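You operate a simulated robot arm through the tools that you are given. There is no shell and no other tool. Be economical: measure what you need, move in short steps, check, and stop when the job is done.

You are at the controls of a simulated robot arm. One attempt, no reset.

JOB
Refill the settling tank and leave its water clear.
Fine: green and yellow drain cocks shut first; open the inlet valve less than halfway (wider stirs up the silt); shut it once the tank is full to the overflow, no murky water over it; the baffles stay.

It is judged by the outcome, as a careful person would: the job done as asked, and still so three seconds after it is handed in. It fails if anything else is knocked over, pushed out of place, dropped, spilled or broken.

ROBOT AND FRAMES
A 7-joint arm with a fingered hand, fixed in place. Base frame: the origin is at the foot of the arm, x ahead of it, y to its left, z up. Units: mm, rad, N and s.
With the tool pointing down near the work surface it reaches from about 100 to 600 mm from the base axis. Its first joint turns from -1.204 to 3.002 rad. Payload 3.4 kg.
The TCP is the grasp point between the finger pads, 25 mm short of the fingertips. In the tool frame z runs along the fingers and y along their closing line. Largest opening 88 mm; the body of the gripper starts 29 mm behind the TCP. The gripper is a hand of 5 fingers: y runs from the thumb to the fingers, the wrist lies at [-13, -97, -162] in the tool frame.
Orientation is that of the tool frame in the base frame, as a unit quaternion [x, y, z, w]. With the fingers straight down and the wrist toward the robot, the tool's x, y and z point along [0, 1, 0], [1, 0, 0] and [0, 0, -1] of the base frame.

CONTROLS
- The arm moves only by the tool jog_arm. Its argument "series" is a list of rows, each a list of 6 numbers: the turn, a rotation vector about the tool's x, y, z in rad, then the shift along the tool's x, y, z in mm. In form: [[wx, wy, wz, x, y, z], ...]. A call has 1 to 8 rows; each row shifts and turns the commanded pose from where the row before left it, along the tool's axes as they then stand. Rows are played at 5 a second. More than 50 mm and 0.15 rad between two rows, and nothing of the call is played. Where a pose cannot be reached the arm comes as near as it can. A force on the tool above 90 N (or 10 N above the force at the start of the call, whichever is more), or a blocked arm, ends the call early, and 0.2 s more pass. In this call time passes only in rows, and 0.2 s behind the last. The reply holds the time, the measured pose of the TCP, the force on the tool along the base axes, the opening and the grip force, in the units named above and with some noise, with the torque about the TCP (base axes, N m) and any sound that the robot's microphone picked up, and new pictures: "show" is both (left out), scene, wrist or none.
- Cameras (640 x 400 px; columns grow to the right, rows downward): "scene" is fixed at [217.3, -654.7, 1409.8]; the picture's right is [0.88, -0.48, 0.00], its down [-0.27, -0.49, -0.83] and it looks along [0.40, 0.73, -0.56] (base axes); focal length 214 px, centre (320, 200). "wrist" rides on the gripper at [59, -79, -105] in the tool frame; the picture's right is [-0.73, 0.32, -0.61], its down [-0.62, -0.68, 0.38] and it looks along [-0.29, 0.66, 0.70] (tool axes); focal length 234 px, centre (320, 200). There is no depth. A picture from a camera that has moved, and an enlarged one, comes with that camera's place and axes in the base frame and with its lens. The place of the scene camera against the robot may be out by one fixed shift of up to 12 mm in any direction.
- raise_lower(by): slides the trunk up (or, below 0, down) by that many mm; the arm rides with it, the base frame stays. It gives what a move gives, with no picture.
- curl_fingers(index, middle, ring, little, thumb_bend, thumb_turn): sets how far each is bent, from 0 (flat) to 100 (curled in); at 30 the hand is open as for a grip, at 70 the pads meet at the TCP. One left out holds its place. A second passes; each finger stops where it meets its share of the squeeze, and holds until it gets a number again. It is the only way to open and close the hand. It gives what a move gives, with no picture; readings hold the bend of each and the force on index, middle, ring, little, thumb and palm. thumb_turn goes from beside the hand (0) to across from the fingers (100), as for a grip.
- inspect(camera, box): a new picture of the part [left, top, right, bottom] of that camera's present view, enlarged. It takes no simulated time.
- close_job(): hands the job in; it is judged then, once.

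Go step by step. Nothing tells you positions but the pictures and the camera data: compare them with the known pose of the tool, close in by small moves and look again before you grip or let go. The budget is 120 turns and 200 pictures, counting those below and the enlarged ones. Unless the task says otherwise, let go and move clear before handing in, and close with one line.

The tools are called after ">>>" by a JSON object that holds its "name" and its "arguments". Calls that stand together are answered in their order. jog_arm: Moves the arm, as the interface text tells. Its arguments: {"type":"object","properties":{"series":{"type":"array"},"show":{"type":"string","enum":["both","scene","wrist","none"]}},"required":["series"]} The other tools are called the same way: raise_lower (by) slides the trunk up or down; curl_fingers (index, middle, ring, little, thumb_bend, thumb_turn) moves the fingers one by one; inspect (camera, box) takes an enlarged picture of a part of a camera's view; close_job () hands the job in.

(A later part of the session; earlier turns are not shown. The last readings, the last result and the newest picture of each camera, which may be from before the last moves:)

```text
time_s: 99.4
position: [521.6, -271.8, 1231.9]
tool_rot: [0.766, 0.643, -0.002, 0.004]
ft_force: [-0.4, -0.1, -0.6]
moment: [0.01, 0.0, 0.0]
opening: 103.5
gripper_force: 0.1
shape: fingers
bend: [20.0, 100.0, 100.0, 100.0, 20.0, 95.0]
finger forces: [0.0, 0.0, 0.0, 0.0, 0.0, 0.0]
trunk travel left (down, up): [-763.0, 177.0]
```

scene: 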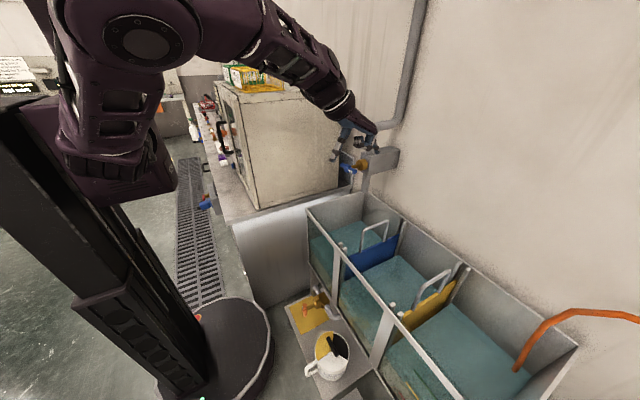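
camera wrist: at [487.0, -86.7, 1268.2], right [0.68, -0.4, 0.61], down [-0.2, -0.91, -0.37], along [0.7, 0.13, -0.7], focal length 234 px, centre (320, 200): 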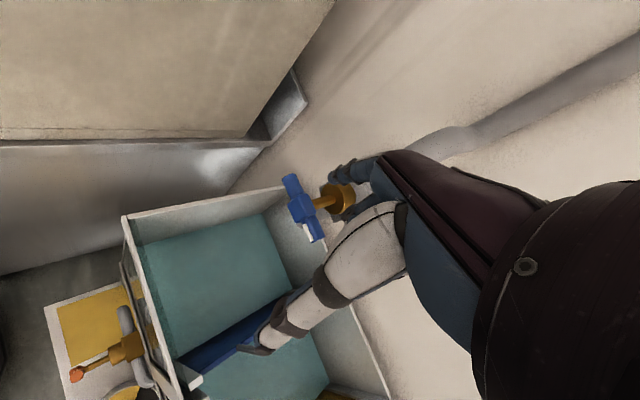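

Clear. Now rotating directly back to the forward-left pointing orientation.

>>> {"name": "jog_arm", "arguments": {"series": [[0.0321, 0.1102, 0.0836, 0, 0, 0], [0.0321, 0.1102, 0.0836, 0, 0, 0], [0.0321, 0.1102, 0.0836, 0, 0, 0], [0.0321, 0.1102, 0.0836, 0, 0, 0], [0.0321, 0.1102, 0.0836, 0, 0, 0], [0.0321, 0.1102, 0.0836, 0, 0, 0], [0.0321, 0.1102, 0.0836, 0, 0, 0], [0.0321, 0.1102, 0.0836, 0, 0, 0]], "show": "none"}}

>>> {"name": "jog_arm", "arguments": {"series": [[0.0321, 0.1102, 0.0836, 0, 0, 0], [0.0321, 0.1102, 0.0836, 0, 0, 0], [0.0321, 0.1102, 0.0836, 0, 0, 0], [0.0321, 0.1102, 0.0836, 0, 0, 0], [0.0321, 0.1102, 0.0836, 0, 0, 0], [0.0321, 0.1102, 0.0836, 0, 0, 0], [0.0321, 0.1102, 0.0836, 0, 0, 0]], "show": "scene"}}

```text
time_s: 101.2
position: [521.6, -270.7, 1230.3]
tool_rot: [0.851, 0.299, 0.241, -0.358]
ft_force: [0.0, -0.2, -0.2]
moment: [-0.02, -0.01, -0.01]
opening: 103.4
gripper_force: 0.1
shape: fingers
bend: [20.0, 100.0, 100.0, 100.0, 20.0, 95.0]
finger forces: [0.0, 0.1, 0.0, 0.1, 0.1, 0.0]
trunk travel left (down, up): [-763.0, 177.0]
```

```text
time_s: 102.8
position: [521.4, -270.4, 1231.5]
tool_rot: [0.705, -0.081, 0.393, -0.585]
ft_force: [-0.3, 0.4, 1.1]
moment: [0.0, 0.0, 0.0]
opening: 103.6
gripper_force: 0.1
shape: fingers
bend: [20.0, 100.0, 100.0, 100.0, 20.0, 95.0]
finger forces: [0.0, 0.0, 0.0, 0.0, 0.0, 0.1]
trunk travel left (down, up): [-763.0, 177.0]
```

scene: 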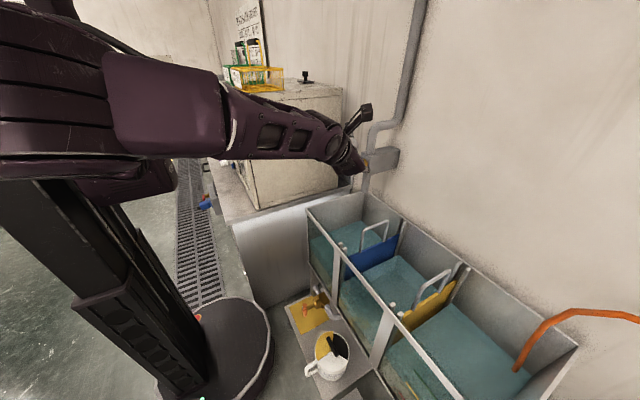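

Smooth with no limits hit. Lowering the trunk to where it worked before, opening index, middle and thumb only (ring and little stay curled), and approaching a standoff.

>>> {"name": "raise_lower", "arguments": {"by": -171}}

>>> {"name": "curl_fingers", "arguments": {"index": 30, "middle": 30, "thumb_bend": 30}}

>>> {"name": "jog_arm", "arguments": {"series": [[0, 0, 0, -2, 0, 44], [0, 0, 0, -2, 0, 44], [0, 0, 0, -2, 1, 44], [0, 0, 0, -2, 1, 44]], "show": "both"}}

>>> {"name": "inspect", "arguments": {"camera": "wrist", "box": [190, 160, 450, 400]}}

```text
time_s: 104.8
position: [522.0, -269.5, 1060.9]
tool_rot: [0.705, -0.08, 0.393, -0.584]
ft_force: [-0.7, -0.1, -0.2]
moment: [-0.01, -0.02, 0.0]
opening: 103.6
gripper_force: 0.0
shape: fingers
bend: [20.0, 100.0, 100.0, 100.0, 20.0, 95.0]
finger forces: [0.0, 0.0, 0.1, 0.1, 0.0, 0.1]
trunk travel left (down, up): [-592.0, 348.0]
```

```text
time_s: 105.8
position: [521.6, -269.7, 1060.0]
tool_rot: [0.706, -0.08, 0.392, -0.585]
ft_force: [-0.2, 0.4, 0.3]
moment: [0.0, -0.01, -0.01]
opening: 85.5
gripper_force: 0.1
shape: fingers
bend: [30.0, 30.0, 100.0, 100.0, 30.0, 95.0]
finger forces: [0.0, 0.1, 0.0, 0.1, 0.1, 0.0]
trunk travel left (down, up): [-592.0, 348.0]
```

```text
time_s: 106.8
position: [630.1, -135.8, 1051.8]
tool_rot: [0.706, -0.08, 0.394, -0.583]
ft_force: [0.7, 0.1, -0.3]
moment: [0.03, -0.01, -0.03]
opening: 85.6
gripper_force: 0.1
shape: fingers
bend: [30.0, 30.0, 100.0, 100.0, 30.0, 96.0]
finger forces: [0.0, 0.0, 0.0, 0.0, 0.0, 0.0]
out of reach, approached as far as the arm can: row 4
trunk travel left (down, up): [-592.0, 348.0]
camera wrist: at [572.9, -225.0, 1148.3], right [-0.77, -0.14, -0.62], down [-0.41, 0.86, 0.31], along [0.48, 0.49, -0.72], focal length 234 px, centre (320, 200)
```

scene: 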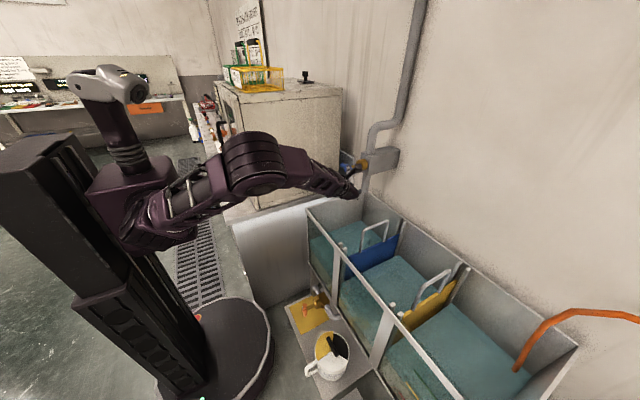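
wrist: 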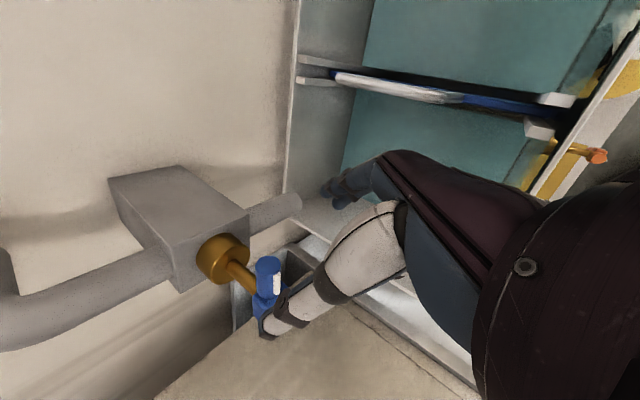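

```text
1.67 times, centred on (320, 280) of wrist
camera zoom: at [572.9, -225.0, 1148.3], right [-0.77, -0.14, -0.62], down [-0.41, 0.86, 0.31], along [0.48, 0.49, -0.72], focal length 390 px, centre (320, 67)
```

zoom: 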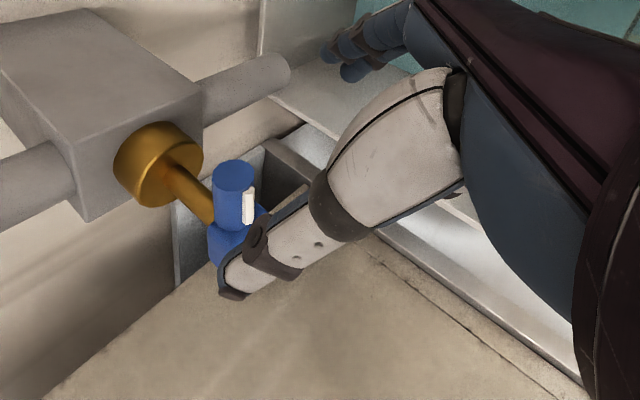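

Slightly limited at the end; I'll see how far it still advances.

>>> {"name": "jog_arm", "arguments": {"series": [[0, 0, 0, 0, -3, 15], [0, 0, 0, 0, -3, 15], [0, 0, 0, 0, 0, 15]], "show": "none"}}

>>> {"name": "inspect", "arguments": {"camera": "wrist", "box": [190, 160, 450, 400]}}

```text
time_s: 107.5
position: [644.1, -118.7, 1055.6]
tool_rot: [0.704, -0.081, 0.397, -0.583]
ft_force: [0.3, 0.5, 0.4]
moment: [-0.03, 0.0, -0.01]
opening: 85.4
gripper_force: 0.1
shape: fingers
bend: [30.0, 30.0, 100.0, 100.0, 30.0, 96.0]
finger forces: [0.1, 0.0, 0.0, 0.0, 0.1, 0.1]
out of reach, approached as far as the arm can: row 1, 2, 3
trunk travel left (down, up): [-592.0, 348.0]
```

```text
1.67 times, centred on (320, 280) of wrist
camera zoom: at [587.4, -208.9, 1152.1], right [-0.77, -0.14, -0.62], down [-0.41, 0.86, 0.31], along [0.49, 0.49, -0.72], focal length 390 px, centre (320, 67)
```

zoom: 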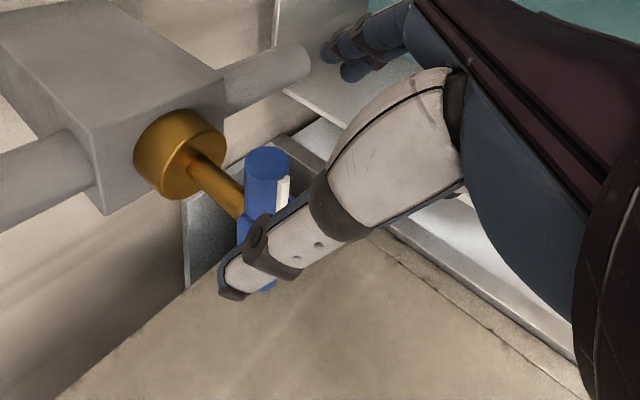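

Still advancing slowly. Trying a little less yaw, which earlier reached [666, -76].

>>> {"name": "jog_arm", "arguments": {"series": [[-0.045, 0.09, 0, 0, 0, 0], [-0.045, 0.09, 0, 0, 0, 0], [0, 0, 0, 0, 0, 12], [0, 0, 0, 0, 0, 12]], "show": "none"}}

>>> {"name": "inspect", "arguments": {"camera": "wrist", "box": [190, 160, 450, 400]}}

>>> {"name": "inspect", "arguments": {"camera": "scene", "box": [100, 90, 420, 290]}}

```text
time_s: 108.5
position: [661.1, -106.2, 1056.6]
tool_rot: [0.693, -0.15, 0.451, -0.542]
ft_force: [-0.3, -0.3, 0.3]
moment: [-0.05, 0.0, 0.0]
opening: 85.7
gripper_force: 0.1
shape: fingers
bend: [30.0, 30.0, 100.0, 100.0, 30.0, 96.0]
finger forces: [0.0, 0.0, 0.0, 0.0, 0.0, 0.0]
trunk travel left (down, up): [-592.0, 348.0]
```

```text
1.67 times, centred on (320, 280) of wrist
camera zoom: at [589.5, -181.4, 1153.2], right [-0.79, 0.01, -0.62], down [-0.23, 0.92, 0.31], along [0.57, 0.39, -0.72], focal length 390 px, centre (320, 67)
```

zoom: 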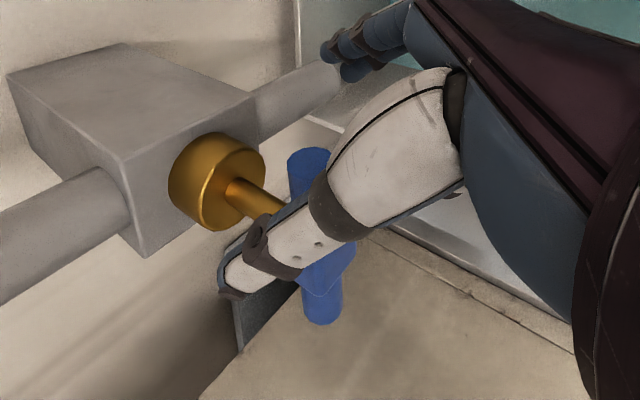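

```text
2.00 times, centred on (260, 190) of scene
camera zoom: at [217.3, -654.7, 1409.8], right [0.88, -0.48, 0.0], down [-0.27, -0.49, -0.83], along [0.4, 0.73, -0.56], focal length 429 px, centre (440, 220)
```

zoom: 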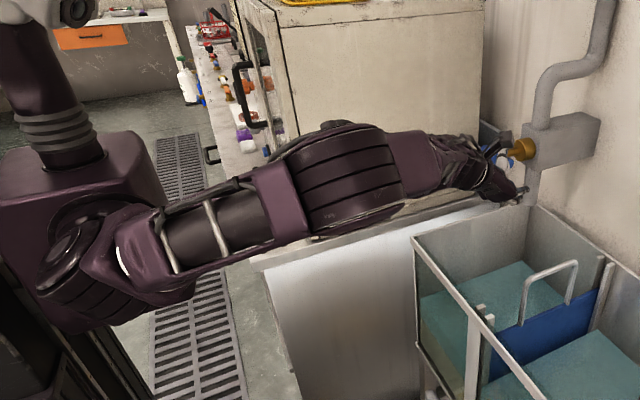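

No limits at this yaw. Shifting 20 mm toward the arm so the fingertips straddle its outer end.

>>> {"name": "jog_arm", "arguments": {"series": [[0, 0, 0, -8, -2.2, 6], [0, 0, 0, -8, -2.2, 6]], "show": "none"}}

>>> {"name": "inspect", "arguments": {"camera": "wrist", "box": [190, 160, 450, 400]}}

```text
time_s: 109.2
position: [662.3, -86.7, 1053.7]
tool_rot: [0.693, -0.15, 0.451, -0.542]
ft_force: [-0.2, -0.1, 0.2]
moment: [0.01, 0.0, -0.03]
opening: 85.5
gripper_force: 0.1
shape: fingers
bend: [30.0, 30.0, 100.0, 100.0, 30.0, 96.0]
finger forces: [0.0, 0.0, 0.1, 0.0, 0.0, 0.0]
trunk travel left (down, up): [-592.0, 348.0]
```

```text
1.67 times, centred on (320, 280) of wrist
camera zoom: at [589.7, -162.1, 1149.6], right [-0.79, 0.01, -0.62], down [-0.23, 0.92, 0.31], along [0.57, 0.39, -0.72], focal length 390 px, centre (320, 67)
```

zoom: 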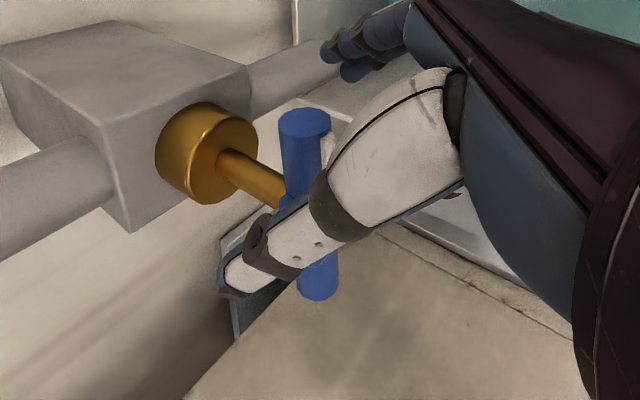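

Closing index, middle and thumb on the arm's end.

>>> {"name": "curl_fingers", "arguments": {"index": 75, "middle": 75, "thumb_bend": 75}}

>>> {"name": "jog_arm", "arguments": {"series": [[0, 0, 0, 2, -4, 0], [0, 0, 0, 2, -4, 0]], "show": "none"}}

>>> {"name": "inspect", "arguments": {"camera": "wrist", "box": [190, 160, 450, 400]}}

```text
time_s: 110.2
position: [663.3, -83.5, 1055.3]
tool_rot: [0.693, -0.149, 0.451, -0.543]
ft_force: [6.1, 4.9, 8.7]
moment: [0.08, -0.11, -0.01]
opening: 5.9
gripper_force: 10.6
shape: fingers
bend: [74.0, 73.0, 100.0, 100.0, 64.0, 98.0]
finger forces: [5.5, 3.4, 0.1, 0.1, 11.7, 0.0]
trunk travel left (down, up): [-592.0, 348.0]
```

```text
time_s: 110.8
position: [662.7, -84.6, 1057.5]
tool_rot: [0.695, -0.15, 0.45, -0.541]
ft_force: [3.1, 4.8, -5.5]
moment: [-0.1, 0.07, 0.07]
opening: 3.9
gripper_force: 9.7
shape: fingers
bend: [74.0, 73.0, 100.0, 100.0, 66.0, 99.0]
finger forces: [5.3, 7.3, 0.0, 0.0, 7.5, 0.1]
trunk travel left (down, up): [-592.0, 348.0]
```

```text
1.67 times, centred on (320, 280) of wrist
camera zoom: at [590.8, -159.9, 1155.8], right [-0.79, 0.01, -0.61], down [-0.23, 0.92, 0.31], along [0.57, 0.39, -0.72], focal length 390 px, centre (320, 67)
```

zoom: 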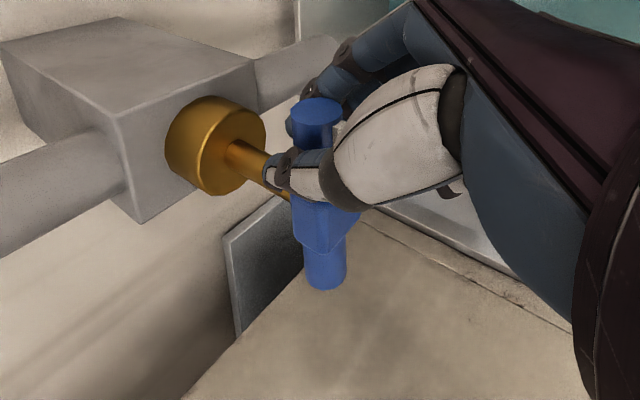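

Good grip. Lifting further along the arc.

>>> {"name": "jog_arm", "arguments": {"series": [[0, 0, 0, 2, -4.5, 0], [0, 0, 0, 2, -4.5, 0]], "show": "none"}}

>>> {"name": "inspect", "arguments": {"camera": "wrist", "box": [190, 160, 450, 400]}}

```text
time_s: 111.3
position: [665.4, -83.6, 1068.4]
tool_rot: [0.694, -0.151, 0.451, -0.541]
ft_force: [4.9, 2.7, -9.6]
moment: [-0.24, 0.08, -0.04]
opening: 0.1
gripper_force: 10.2
shape: fingers
bend: [74.0, 73.0, 100.0, 100.0, 68.0, 100.0]
finger forces: [4.3, 8.8, 0.0, 0.2, 6.2, 0.1]
trunk travel left (down, up): [-592.0, 348.0]
```

```text
1.67 times, centred on (320, 280) of wrist
camera zoom: at [592.1, -160.2, 1166.6], right [-0.79, 0.01, -0.62], down [-0.23, 0.92, 0.31], along [0.57, 0.39, -0.72], focal length 390 px, centre (320, 67)
```

zoom: 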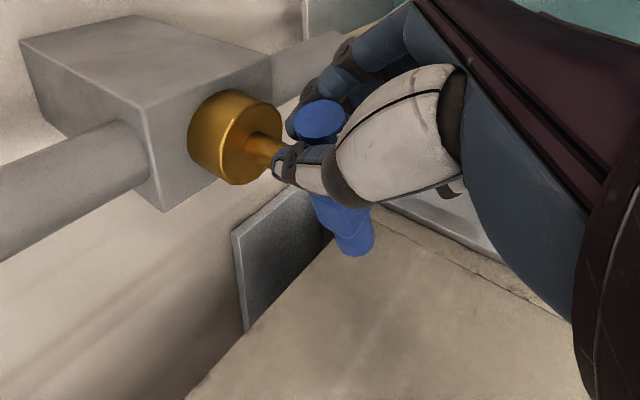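

The valve is turning: now about 18° open. A bit more, aiming for about 32°, under half.

>>> {"name": "jog_arm", "arguments": {"series": [[0, 0, 0, 1.5, -4, 1], [0, 0, 0, 1, -3, 1]], "show": "none"}}

>>> {"name": "inspect", "arguments": {"camera": "wrist", "box": [190, 160, 450, 400]}}

>>> {"name": "inspect", "arguments": {"camera": "scene", "box": [300, 140, 460, 260]}}

```text
time_s: 112.0
position: [667.2, -82.4, 1076.8]
tool_rot: [0.693, -0.152, 0.45, -0.542]
ft_force: [6.3, 0.9, -8.6]
moment: [-0.21, 0.01, -0.09]
opening: 0.0
gripper_force: 9.6
shape: fingers
bend: [74.0, 62.0, 100.0, 100.0, 71.0, 100.0]
finger forces: [4.1, 8.9, 0.1, 0.1, 5.4, 0.0]
trunk travel left (down, up): [-592.0, 348.0]
```

```text
1.67 times, centred on (320, 280) of wrist
camera zoom: at [593.5, -159.2, 1174.2], right [-0.79, 0.01, -0.62], down [-0.23, 0.92, 0.31], along [0.57, 0.39, -0.72], focal length 390 px, centre (320, 67)
```

zoom: 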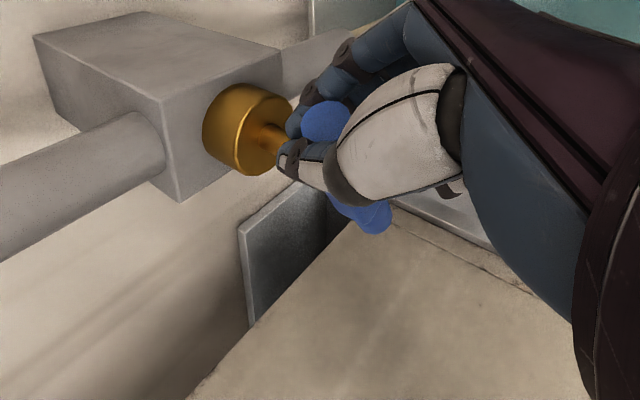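

```text
3.33 times, centred on (380, 200) of scene
camera zoom: at [217.3, -654.7, 1409.8], right [0.88, -0.48, 0.0], down [-0.27, -0.49, -0.83], along [0.4, 0.73, -0.56], focal length 715 px, centre (120, 200)
```

zoom: 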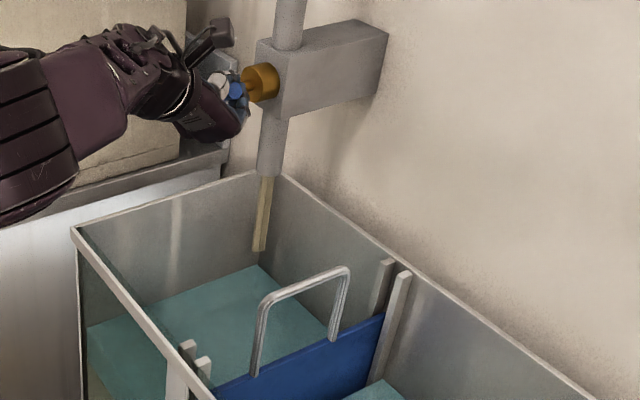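

Water is flowing and the bar is about 28° open, well under half. I'll hold here and watch the level rise.

>>> {"name": "jog_arm", "arguments": {"series": [[0, 0, 0, 0, 0, 0], [0, 0, 0, 0, 0, 0], [0, 0, 0, 0, 0, 0], [0, 0, 0, 0, 0, 0], [0, 0, 0, 0, 0, 0], [0, 0, 0, 0, 0, 0], [0, 0, 0, 0, 0, 0], [0, 0, 0, 0, 0, 0]], "show": "none"}}

>>> {"name": "jog_arm", "arguments": {"series": [[0, 0, 0, 0, 0, 0], [0, 0, 0, 0, 0, 0], [0, 0, 0, 0, 0, 0], [0, 0, 0, 0, 0, 0], [0, 0, 0, 0, 0, 0], [0, 0, 0, 0, 0, 0], [0, 0, 0, 0, 0, 0], [0, 0, 0, 0, 0, 0]], "show": "none"}}

>>> {"name": "inspect", "arguments": {"camera": "scene", "box": [300, 180, 600, 400]}}

>>> {"name": "inspect", "arguments": {"camera": "wrist", "box": [190, 160, 450, 400]}}

```text
time_s: 113.8
position: [665.7, -83.3, 1078.1]
tool_rot: [0.693, -0.152, 0.45, -0.542]
ft_force: [8.5, -0.1, -7.4]
moment: [-0.19, 0.0, -0.13]
opening: 0.0
gripper_force: 10.9
shape: fingers
bend: [74.0, 62.0, 100.0, 100.0, 71.0, 100.0]
finger forces: [4.7, 9.6, 0.0, 0.0, 7.2, 0.0]
trunk travel left (down, up): [-592.0, 348.0]
```

```text
time_s: 115.5
position: [666.1, -82.2, 1078.6]
tool_rot: [0.694, -0.151, 0.45, -0.542]
ft_force: [7.6, 0.2, -6.7]
moment: [-0.19, 0.0, -0.15]
opening: 0.0
gripper_force: 11.3
shape: fingers
bend: [74.0, 62.0, 100.0, 100.0, 71.0, 100.0]
finger forces: [4.7, 9.5, 0.1, 0.0, 6.8, 0.0]
trunk travel left (down, up): [-592.0, 348.0]
```

```text
1.82 times, centred on (450, 290) of scene
camera zoom: at [217.3, -654.7, 1409.8], right [0.88, -0.48, 0.0], down [-0.27, -0.49, -0.83], along [0.4, 0.73, -0.56], focal length 390 px, centre (84, 36)
```

zoom: 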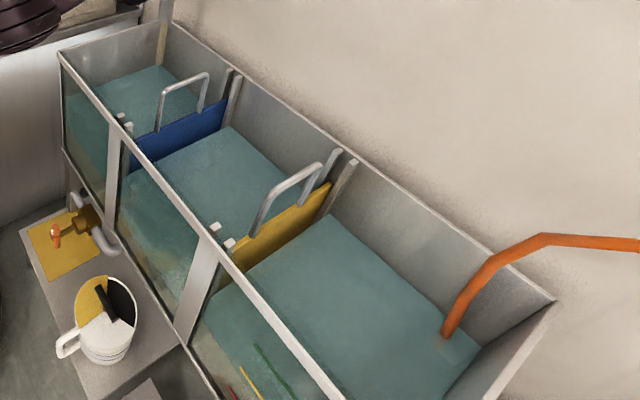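

```text
1.67 times, centred on (320, 280) of wrist
camera zoom: at [593.4, -159.0, 1174.1], right [-0.79, 0.01, -0.62], down [-0.23, 0.92, 0.31], along [0.57, 0.39, -0.72], focal length 390 px, centre (320, 67)
```

zoom: 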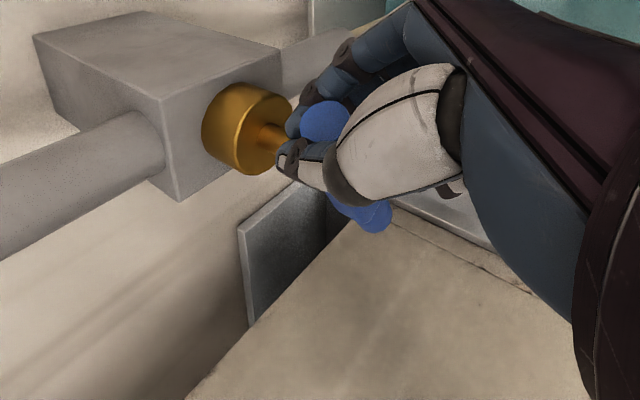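

The level is rising a few mm per second. I'll sample the right-hand chamber closely each couple of seconds to catch the overflow point.

>>> {"name": "inspect", "arguments": {"camera": "scene", "box": [460, 280, 610, 400]}}

>>> {"name": "jog_arm", "arguments": {"series": [[0, 0, 0, 0, 0, 0], [0, 0, 0, 0, 0, 0], [0, 0, 0, 0, 0, 0], [0, 0, 0, 0, 0, 0], [0, 0, 0, 0, 0, 0], [0, 0, 0, 0, 0, 0], [0, 0, 0, 0, 0, 0], [0, 0, 0, 0, 0, 0]], "show": "none"}}

>>> {"name": "inspect", "arguments": {"camera": "scene", "box": [460, 280, 610, 400]}}

```text
3.33 times, centred on (535, 340) of scene
camera zoom: at [217.3, -654.7, 1409.8], right [0.88, -0.48, 0.0], down [-0.27, -0.49, -0.83], along [0.4, 0.73, -0.56], focal length 715 px, centre (-397, -267)
```

zoom: 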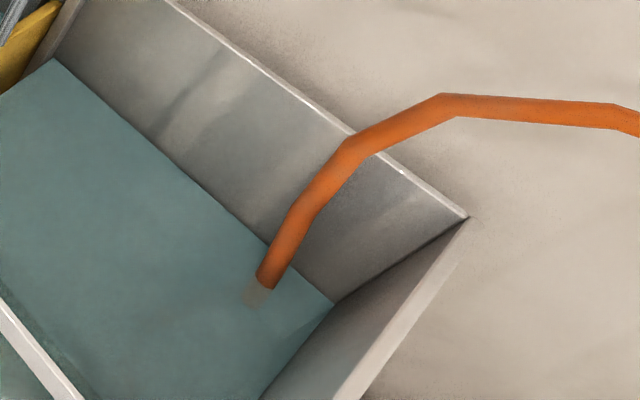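

```text
time_s: 117.3
position: [667.2, -83.7, 1076.7]
tool_rot: [0.694, -0.15, 0.45, -0.542]
ft_force: [9.1, 0.1, -6.7]
moment: [-0.22, -0.04, -0.14]
opening: 0.0
gripper_force: 10.9
shape: fingers
bend: [74.0, 62.0, 100.0, 100.0, 71.0, 100.0]
finger forces: [4.7, 9.5, 0.0, 0.0, 6.8, 0.1]
trunk travel left (down, up): [-592.0, 348.0]
```

```text
3.33 times, centred on (535, 340) of scene
camera zoom: at [217.3, -654.7, 1409.8], right [0.88, -0.48, 0.0], down [-0.27, -0.49, -0.83], along [0.4, 0.73, -0.56], focal length 715 px, centre (-397, -267)
```

zoom: 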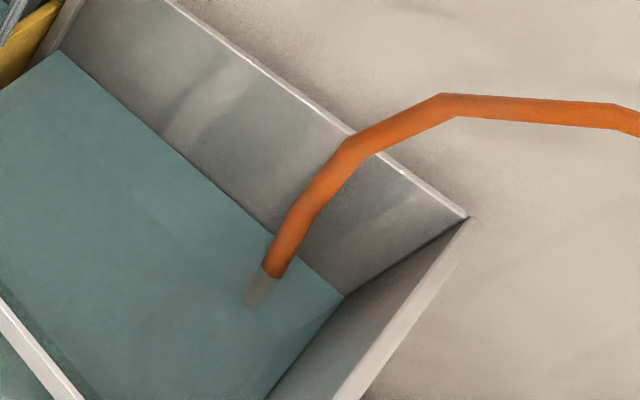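

Level is now about z 689, rising 8-10 mm/s with the rim at 837, and the water is still clear. I'll continue and look for where the rise stops.

>>> {"name": "jog_arm", "arguments": {"series": [[0, 0, 0, 0, 0, 0], [0, 0, 0, 0, 0, 0], [0, 0, 0, 0, 0, 0], [0, 0, 0, 0, 0, 0], [0, 0, 0, 0, 0, 0], [0, 0, 0, 0, 0, 0], [0, 0, 0, 0, 0, 0], [0, 0, 0, 0, 0, 0]], "show": "none"}}

>>> {"name": "jog_arm", "arguments": {"series": [[0, 0, 0, 0, 0, 0], [0, 0, 0, 0, 0, 0], [0, 0, 0, 0, 0, 0], [0, 0, 0, 0, 0, 0], [0, 0, 0, 0, 0, 0]], "show": "wrist"}}

>>> {"name": "inspect", "arguments": {"camera": "scene", "box": [460, 280, 610, 400]}}

>>> {"name": "inspect", "arguments": {"camera": "scene", "box": [300, 180, 460, 300]}}

```text
time_s: 119.2
position: [666.0, -83.9, 1078.9]
tool_rot: [0.694, -0.151, 0.449, -0.543]
ft_force: [8.5, 0.2, -6.4]
moment: [-0.2, 0.02, -0.12]
opening: 0.0
gripper_force: 10.8
shape: fingers
bend: [74.0, 62.0, 100.0, 100.0, 71.0, 100.0]
finger forces: [4.7, 9.5, 0.1, 0.1, 6.9, 0.0]
trunk travel left (down, up): [-592.0, 348.0]
```

```text
time_s: 120.3
position: [666.7, -83.0, 1078.7]
tool_rot: [0.694, -0.15, 0.449, -0.542]
ft_force: [8.0, 0.8, -6.3]
moment: [-0.21, 0.03, -0.15]
opening: 0.1
gripper_force: 10.6
shape: fingers
bend: [74.0, 62.0, 100.0, 100.0, 71.0, 100.0]
finger forces: [4.7, 9.5, 0.1, 0.0, 6.9, 0.1]
trunk travel left (down, up): [-592.0, 348.0]
camera wrist: at [593.4, -159.0, 1174.1], right [-0.79, 0.01, -0.62], down [-0.23, 0.92, 0.31], along [0.57, 0.39, -0.72], focal length 234 px, centre (320, 200)
```

wrist: 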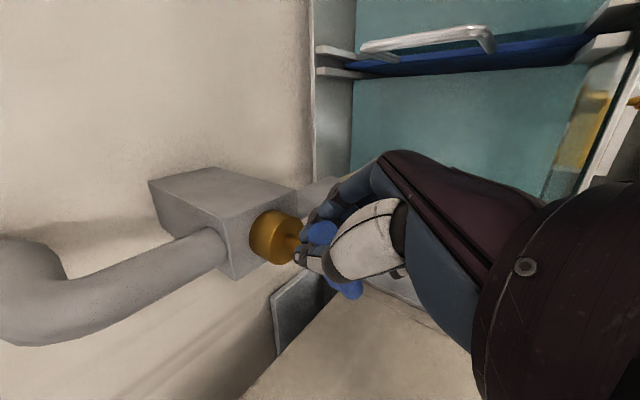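

```text
3.33 times, centred on (535, 340) of scene
camera zoom: at [217.3, -654.7, 1409.8], right [0.88, -0.48, 0.0], down [-0.27, -0.49, -0.83], along [0.4, 0.73, -0.56], focal length 715 px, centre (-397, -267)
```

zoom: 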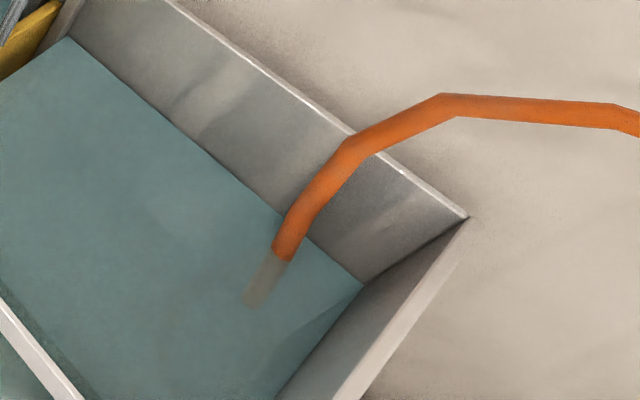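

```text
3.33 times, centred on (380, 240) of scene
camera zoom: at [217.3, -654.7, 1409.8], right [0.88, -0.48, 0.0], down [-0.27, -0.49, -0.83], along [0.4, 0.73, -0.56], focal length 715 px, centre (120, 67)
```

zoom: 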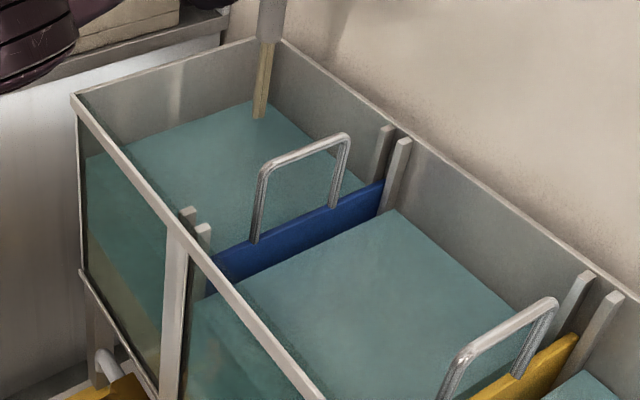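

Level about 711, rising roughly 7 mm/s, still clear. Continuing.

>>> {"name": "jog_arm", "arguments": {"series": [[0, 0, 0, 0, 0, 0], [0, 0, 0, 0, 0, 0], [0, 0, 0, 0, 0, 0], [0, 0, 0, 0, 0, 0], [0, 0, 0, 0, 0, 0], [0, 0, 0, 0, 0, 0], [0, 0, 0, 0, 0, 0], [0, 0, 0, 0, 0, 0]], "show": "none"}}

>>> {"name": "jog_arm", "arguments": {"series": [[0, 0, 0, 0, 0, 0], [0, 0, 0, 0, 0, 0], [0, 0, 0, 0, 0, 0], [0, 0, 0, 0, 0, 0], [0, 0, 0, 0, 0, 0]], "show": "none"}}

>>> {"name": "inspect", "arguments": {"camera": "scene", "box": [460, 280, 610, 400]}}

>>> {"name": "inspect", "arguments": {"camera": "scene", "box": [300, 180, 460, 300]}}

```text
time_s: 122.2
position: [666.5, -83.0, 1077.9]
tool_rot: [0.694, -0.15, 0.449, -0.542]
ft_force: [8.5, -0.1, -6.9]
moment: [-0.2, 0.06, -0.14]
opening: 0.2
gripper_force: 10.1
shape: fingers
bend: [74.0, 62.0, 100.0, 100.0, 71.0, 100.0]
finger forces: [4.7, 9.6, 0.0, 0.0, 6.9, 0.1]
trunk travel left (down, up): [-592.0, 348.0]
```

```text
time_s: 123.3
position: [665.7, -82.8, 1077.8]
tool_rot: [0.694, -0.15, 0.45, -0.542]
ft_force: [8.9, -0.1, -6.1]
moment: [-0.25, 0.03, -0.1]
opening: 0.0
gripper_force: 11.2
shape: fingers
bend: [74.0, 62.0, 100.0, 100.0, 71.0, 100.0]
finger forces: [4.7, 9.5, 0.0, 0.0, 6.9, 0.1]
trunk travel left (down, up): [-592.0, 348.0]
```

```text
3.33 times, centred on (535, 340) of scene
camera zoom: at [217.3, -654.7, 1409.8], right [0.88, -0.48, 0.0], down [-0.27, -0.49, -0.83], along [0.4, 0.73, -0.56], focal length 715 px, centre (-397, -267)
```

zoom: 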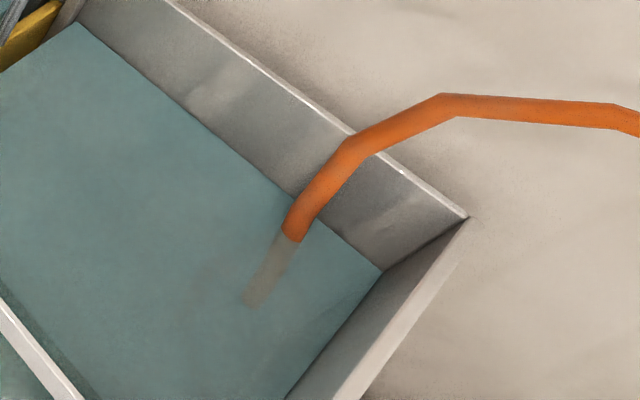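

```text
3.33 times, centred on (380, 240) of scene
camera zoom: at [217.3, -654.7, 1409.8], right [0.88, -0.48, 0.0], down [-0.27, -0.49, -0.83], along [0.4, 0.73, -0.56], focal length 715 px, centre (120, 67)
```

zoom: 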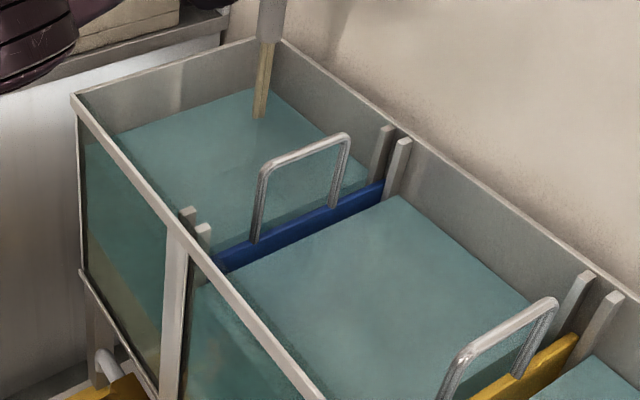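

About 739 now. Sampling more often from here.

>>> {"name": "jog_arm", "arguments": {"series": [[0, 0, 0, 0, 0, 0], [0, 0, 0, 0, 0, 0], [0, 0, 0, 0, 0, 0], [0, 0, 0, 0, 0, 0], [0, 0, 0, 0, 0, 0], [0, 0, 0, 0, 0, 0], [0, 0, 0, 0, 0, 0], [0, 0, 0, 0, 0, 0]], "show": "none"}}

>>> {"name": "inspect", "arguments": {"camera": "scene", "box": [380, 240, 610, 400]}}

```text
time_s: 125.2
position: [667.3, -83.7, 1077.1]
tool_rot: [0.694, -0.151, 0.45, -0.542]
ft_force: [8.3, 0.6, -7.3]
moment: [-0.19, 0.03, -0.12]
opening: 0.0
gripper_force: 10.7
shape: fingers
bend: [74.0, 62.0, 100.0, 100.0, 71.0, 100.0]
finger forces: [4.6, 9.5, 0.1, 0.0, 6.9, 0.1]
trunk travel left (down, up): [-592.0, 348.0]
```

```text
2.50 times, centred on (495, 320) of scene
camera zoom: at [217.3, -654.7, 1409.8], right [0.88, -0.48, 0.0], down [-0.27, -0.49, -0.83], along [0.4, 0.73, -0.56], focal length 536 px, centre (-118, -100)
```

zoom: 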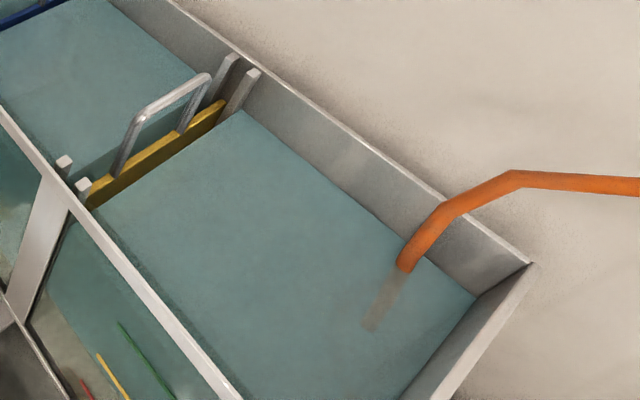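

About 755. Another short wait.

>>> {"name": "jog_arm", "arguments": {"series": [[0, 0, 0, 0, 0, 0], [0, 0, 0, 0, 0, 0], [0, 0, 0, 0, 0, 0], [0, 0, 0, 0, 0, 0], [0, 0, 0, 0, 0, 0], [0, 0, 0, 0, 0, 0], [0, 0, 0, 0, 0, 0]], "show": "none"}}

>>> {"name": "inspect", "arguments": {"camera": "scene", "box": [380, 240, 610, 400]}}

```text
time_s: 126.8
position: [666.3, -82.5, 1077.8]
tool_rot: [0.693, -0.152, 0.45, -0.542]
ft_force: [8.9, -0.1, -6.9]
moment: [-0.19, 0.02, -0.14]
opening: 0.0
gripper_force: 11.0
shape: fingers
bend: [74.0, 62.0, 100.0, 100.0, 71.0, 100.0]
finger forces: [4.7, 9.5, 0.0, 0.0, 7.0, 0.0]
trunk travel left (down, up): [-592.0, 348.0]
```

```text
2.50 times, centred on (495, 320) of scene
camera zoom: at [217.3, -654.7, 1409.8], right [0.88, -0.48, 0.0], down [-0.27, -0.49, -0.83], along [0.4, 0.73, -0.56], focal length 536 px, centre (-118, -100)
```

zoom: 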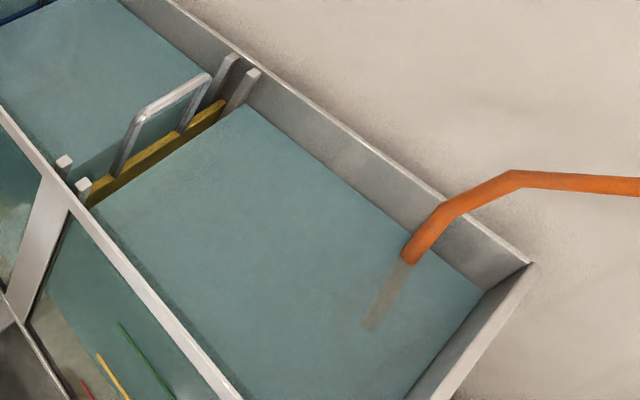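

About 769, clear, still rising. Continuing.

>>> {"name": "jog_arm", "arguments": {"series": [[0, 0, 0, 0, 0, 0], [0, 0, 0, 0, 0, 0], [0, 0, 0, 0, 0, 0], [0, 0, 0, 0, 0, 0], [0, 0, 0, 0, 0, 0], [0, 0, 0, 0, 0, 0]], "show": "none"}}

>>> {"name": "inspect", "arguments": {"camera": "scene", "box": [380, 240, 610, 400]}}

```text
time_s: 128.2
position: [666.3, -82.0, 1077.4]
tool_rot: [0.693, -0.151, 0.45, -0.542]
ft_force: [9.3, 0.9, -6.8]
moment: [-0.19, 0.03, -0.11]
opening: 0.0
gripper_force: 10.5
shape: fingers
bend: [74.0, 62.0, 100.0, 100.0, 71.0, 100.0]
finger forces: [4.7, 9.5, 0.0, 0.1, 6.8, 0.0]
trunk travel left (down, up): [-592.0, 348.0]
```

```text
2.50 times, centred on (495, 320) of scene
camera zoom: at [217.3, -654.7, 1409.8], right [0.88, -0.48, 0.0], down [-0.27, -0.49, -0.83], along [0.4, 0.73, -0.56], focal length 536 px, centre (-118, -100)
```

zoom: 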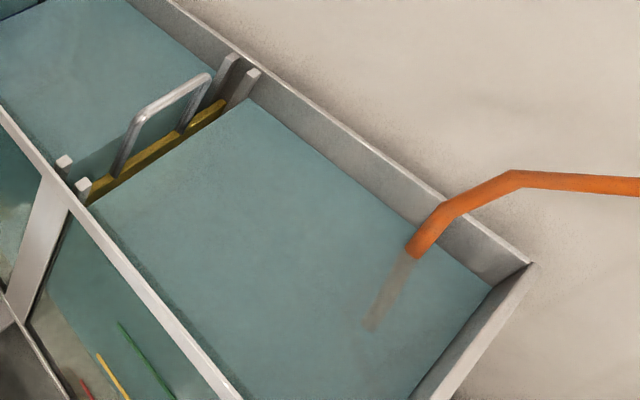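

About 782. One more short step.

>>> {"name": "jog_arm", "arguments": {"series": [[0, 0, 0, 0, 0, 0], [0, 0, 0, 0, 0, 0], [0, 0, 0, 0, 0, 0], [0, 0, 0, 0, 0, 0], [0, 0, 0, 0, 0, 0]], "show": "none"}}

>>> {"name": "inspect", "arguments": {"camera": "scene", "box": [380, 240, 610, 400]}}

```text
time_s: 129.3
position: [665.6, -82.6, 1078.8]
tool_rot: [0.694, -0.151, 0.449, -0.543]
ft_force: [8.5, 0.7, -5.8]
moment: [-0.21, 0.05, -0.11]
opening: 0.0
gripper_force: 10.4
shape: fingers
bend: [74.0, 62.0, 100.0, 100.0, 71.0, 100.0]
finger forces: [4.8, 9.4, 0.1, 0.0, 6.8, 0.1]
trunk travel left (down, up): [-592.0, 348.0]
```

```text
2.50 times, centred on (495, 320) of scene
camera zoom: at [217.3, -654.7, 1409.8], right [0.88, -0.48, 0.0], down [-0.27, -0.49, -0.83], along [0.4, 0.73, -0.56], focal length 536 px, centre (-118, -100)
```

zoom: 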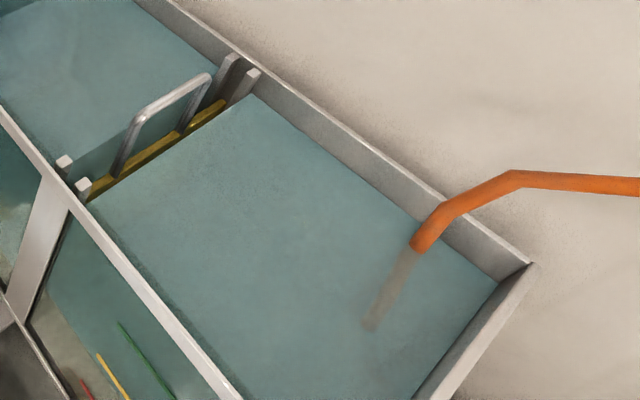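

About 792 and still clear. Continuing in sub-second steps, watching whether the level stops.

>>> {"name": "jog_arm", "arguments": {"series": [[0, 0, 0, 0, 0, 0], [0, 0, 0, 0, 0, 0], [0, 0, 0, 0, 0, 0], [0, 0, 0, 0, 0, 0]], "show": "none"}}

>>> {"name": "inspect", "arguments": {"camera": "scene", "box": [460, 280, 610, 400]}}

>>> {"name": "inspect", "arguments": {"camera": "scene", "box": [370, 340, 450, 400]}}

```text
time_s: 130.3
position: [666.3, -81.5, 1078.2]
tool_rot: [0.694, -0.15, 0.45, -0.542]
ft_force: [8.4, 0.1, -6.8]
moment: [-0.24, -0.01, -0.13]
opening: 0.0
gripper_force: 10.5
shape: fingers
bend: [74.0, 62.0, 100.0, 100.0, 71.0, 100.0]
finger forces: [4.6, 9.5, 0.0, 0.0, 6.9, 0.0]
trunk travel left (down, up): [-592.0, 348.0]
```

```text
3.33 times, centred on (535, 340) of scene
camera zoom: at [217.3, -654.7, 1409.8], right [0.88, -0.48, 0.0], down [-0.27, -0.49, -0.83], along [0.4, 0.73, -0.56], focal length 715 px, centre (-397, -267)
```

zoom: 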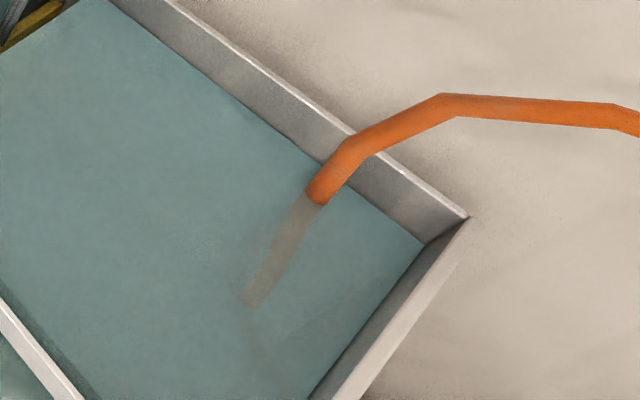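

```text
6.67 times, centred on (410, 370) of scene
camera zoom: at [217.3, -654.7, 1409.8], right [0.88, -0.48, 0.0], down [-0.27, -0.49, -0.83], along [0.4, 0.73, -0.56], focal length 1430 px, centre (-280, -933)
```

zoom: 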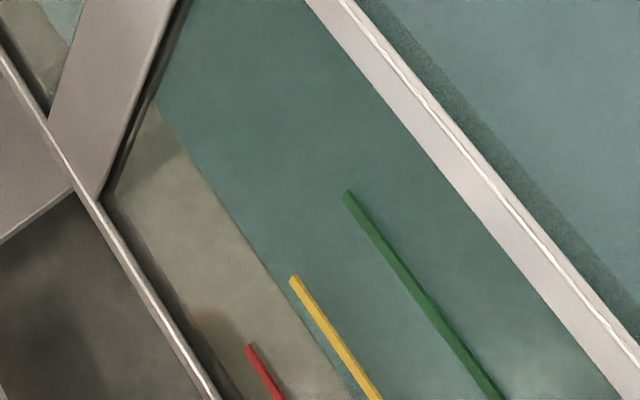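

The level has stopped, with the same waterline for the last second, so the tank is full to the overflow and clear. Shutting the inlet now by pressing the arm back down.

>>> {"name": "jog_arm", "arguments": {"series": [[0, 0, 0, -2.3, 4.5, 0], [0, 0, 0, -2.3, 4.5, 0], [0, 0, 0, -2.3, 4.5, 0], [0, 0, 0, -2.3, 4.5, 0], [0, 0, 0, -2.3, 4.5, 0]], "show": "none"}}

>>> {"name": "inspect", "arguments": {"camera": "wrist", "box": [190, 160, 450, 400]}}

>>> {"name": "inspect", "arguments": {"camera": "scene", "box": [300, 140, 460, 260]}}

```text
time_s: 131.6
position: [665.3, -84.0, 1055.4]
tool_rot: [0.692, -0.151, 0.452, -0.543]
ft_force: [11.7, -6.1, 12.6]
moment: [0.14, -0.11, -0.1]
opening: 0.0
gripper_force: 11.5
shape: fingers
bend: [74.0, 73.0, 100.0, 100.0, 70.0, 95.0]
finger forces: [6.2, 3.6, 0.0, 0.0, 13.4, 0.0]
trunk travel left (down, up): [-592.0, 348.0]
```

```text
1.67 times, centred on (320, 280) of wrist
camera zoom: at [590.9, -160.7, 1151.4], right [-0.78, 0.01, -0.62], down [-0.23, 0.92, 0.32], along [0.58, 0.39, -0.72], focal length 390 px, centre (320, 67)
```

zoom: 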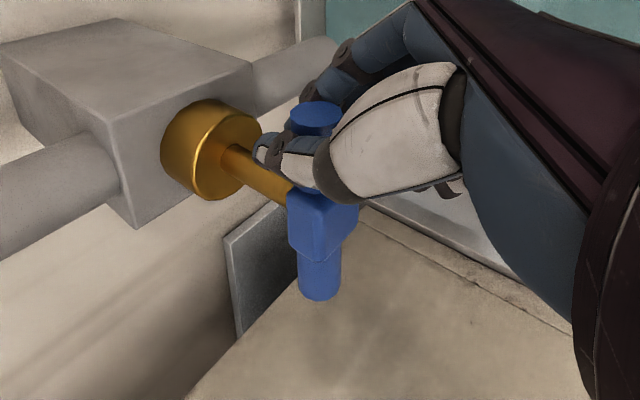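

```text
3.33 times, centred on (380, 200) of scene
camera zoom: at [217.3, -654.7, 1409.8], right [0.88, -0.48, 0.0], down [-0.27, -0.49, -0.83], along [0.4, 0.73, -0.56], focal length 715 px, centre (120, 200)
```

zoom: 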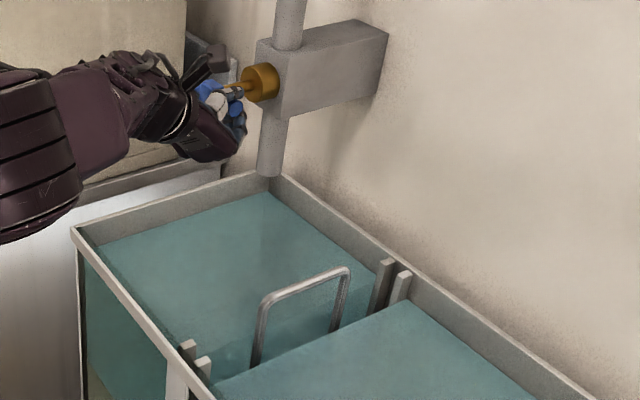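

The stream has stopped. One more gentle press to seat it on the stop.

>>> {"name": "jog_arm", "arguments": {"series": [[0, 0, 0, -1.3, 2.7, 0], [0, 0, 0, -1.3, 2.7, 0]], "show": "none"}}

>>> {"name": "inspect", "arguments": {"camera": "wrist", "box": [190, 160, 450, 400]}}

>>> {"name": "inspect", "arguments": {"camera": "scene", "box": [460, 280, 610, 400]}}

```text
time_s: 132.2
position: [663.0, -83.1, 1049.5]
tool_rot: [0.692, -0.149, 0.452, -0.543]
ft_force: [9.0, -4.7, 17.4]
moment: [0.11, -0.03, -0.08]
opening: 5.1
gripper_force: 12.1
shape: fingers
bend: [74.0, 74.0, 100.0, 100.0, 66.0, 92.0]
finger forces: [3.4, 1.3, 0.0, 0.0, 19.7, 0.1]
trunk travel left (down, up): [-592.0, 348.0]
```

```text
1.67 times, centred on (320, 280) of wrist
camera zoom: at [588.9, -160.4, 1145.9], right [-0.78, 0.01, -0.62], down [-0.23, 0.92, 0.31], along [0.58, 0.39, -0.72], focal length 390 px, centre (320, 67)
```

zoom: 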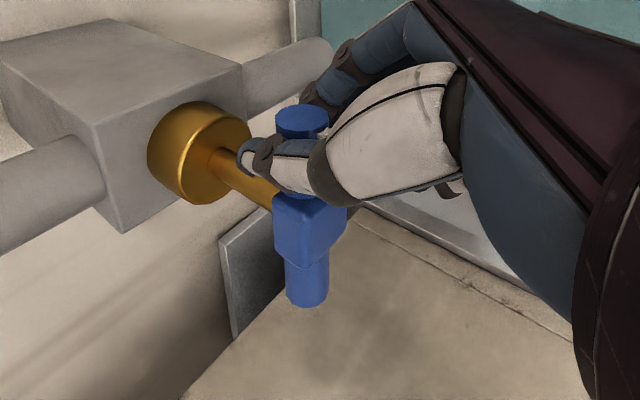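

```text
3.33 times, centred on (535, 340) of scene
camera zoom: at [217.3, -654.7, 1409.8], right [0.88, -0.48, 0.0], down [-0.27, -0.49, -0.83], along [0.4, 0.73, -0.56], focal length 715 px, centre (-397, -267)
```

zoom: 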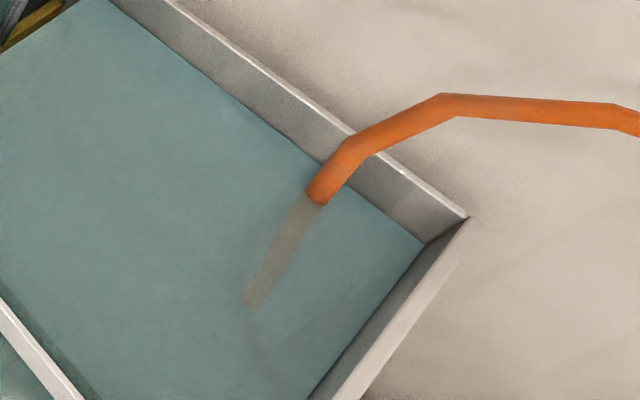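

Seated at the stop, level steady at the overflow and water clear. Unloading slightly, releasing and backing away along the hand axis.

>>> {"name": "jog_arm", "arguments": {"series": [[0, 0, 0, 1.3, -2.7, 0]], "show": "none"}}

>>> {"name": "curl_fingers", "arguments": {"index": 30, "middle": 30, "thumb_bend": 30}}

>>> {"name": "jog_arm", "arguments": {"series": [[0, 0, 0, 0, 0, -25], [0, 0, 0, 0, 0, -40], [0, 0, 0, 0, 0, -40], [0, 0, 0, 0, 0, -20]], "show": "both"}}

>>> {"name": "inspect", "arguments": {"camera": "wrist", "box": [150, 160, 410, 400]}}

>>> {"name": "inspect", "arguments": {"camera": "scene", "box": [300, 140, 600, 400]}}

```text
time_s: 132.6
position: [662.8, -83.8, 1050.5]
tool_rot: [0.693, -0.152, 0.45, -0.543]
ft_force: [8.1, -4.1, 10.5]
moment: [0.07, 0.02, -0.08]
opening: 4.5
gripper_force: 11.0
shape: fingers
bend: [74.0, 74.0, 100.0, 100.0, 66.0, 92.0]
finger forces: [4.3, 2.6, 0.0, 0.0, 15.8, 0.0]
trunk travel left (down, up): [-592.0, 348.0]
```

```text
time_s: 133.6
position: [662.5, -83.2, 1052.5]
tool_rot: [0.692, -0.15, 0.452, -0.542]
ft_force: [-0.4, 0.8, -1.5]
moment: [-0.01, -0.01, 0.01]
opening: 84.1
gripper_force: 0.0
shape: fingers
bend: [30.0, 30.0, 100.0, 100.0, 30.0, 100.0]
finger forces: [0.0, 0.0, 0.0, 0.0, 0.0, 0.0]
trunk travel left (down, up): [-592.0, 348.0]
```

```text
time_s: 134.6
position: [562.6, -159.3, 1051.7]
tool_rot: [0.693, -0.15, 0.45, -0.543]
ft_force: [0.2, 0.3, 0.5]
moment: [0.01, -0.01, 0.0]
opening: 84.4
gripper_force: 0.0
shape: fingers
bend: [30.0, 30.0, 100.0, 100.0, 30.0, 100.0]
finger forces: [0.0, 0.1, 0.1, 0.0, 0.1, 0.0]
trunk travel left (down, up): [-592.0, 348.0]
camera wrist: at [489.9, -235.8, 1148.6], right [-0.79, 0.01, -0.62], down [-0.23, 0.92, 0.31], along [0.57, 0.39, -0.72], focal length 234 px, centre (320, 200)
```

scene: 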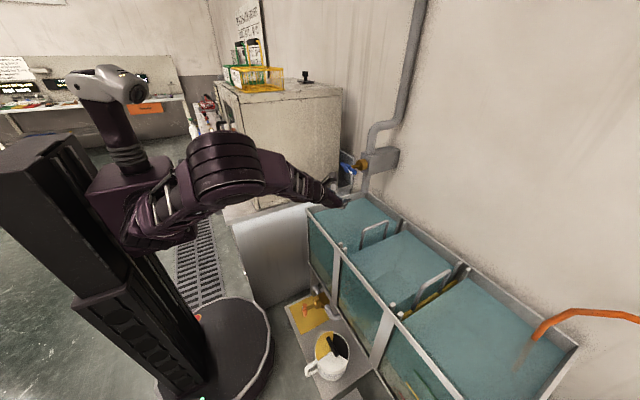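
wrist: 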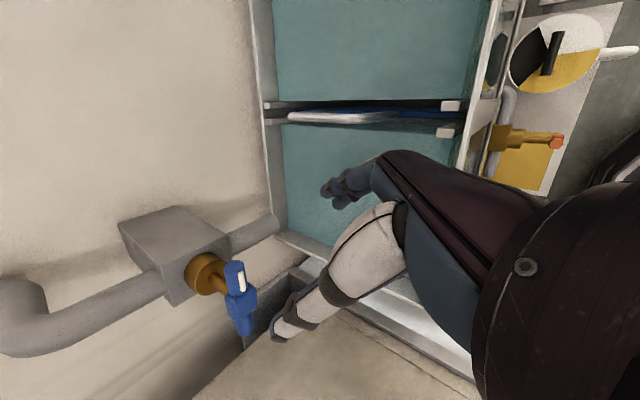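

```text
1.67 times, centred on (280, 280) of wrist
camera zoom: at [489.9, -235.8, 1148.6], right [-0.79, 0.01, -0.62], down [-0.23, 0.92, 0.31], along [0.57, 0.39, -0.72], focal length 390 px, centre (387, 67)
```

zoom: 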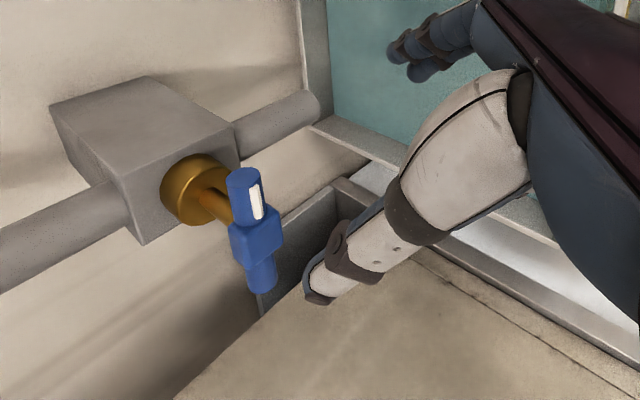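

```text
1.54 times, centred on (450, 270) of scene
camera zoom: at [217.3, -654.7, 1409.8], right [0.88, -0.48, 0.0], down [-0.27, -0.49, -0.83], along [0.4, 0.73, -0.56], focal length 330 px, centre (120, 92)
```

zoom: 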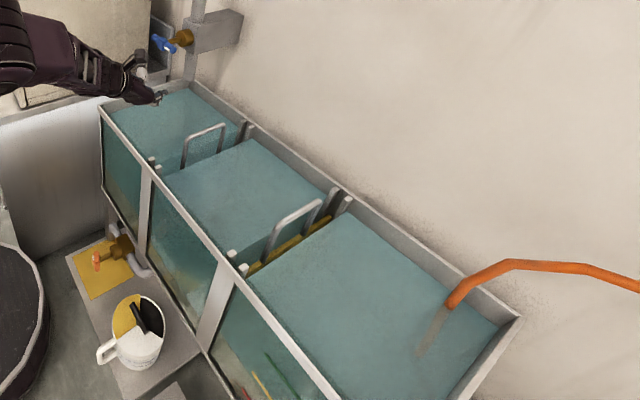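

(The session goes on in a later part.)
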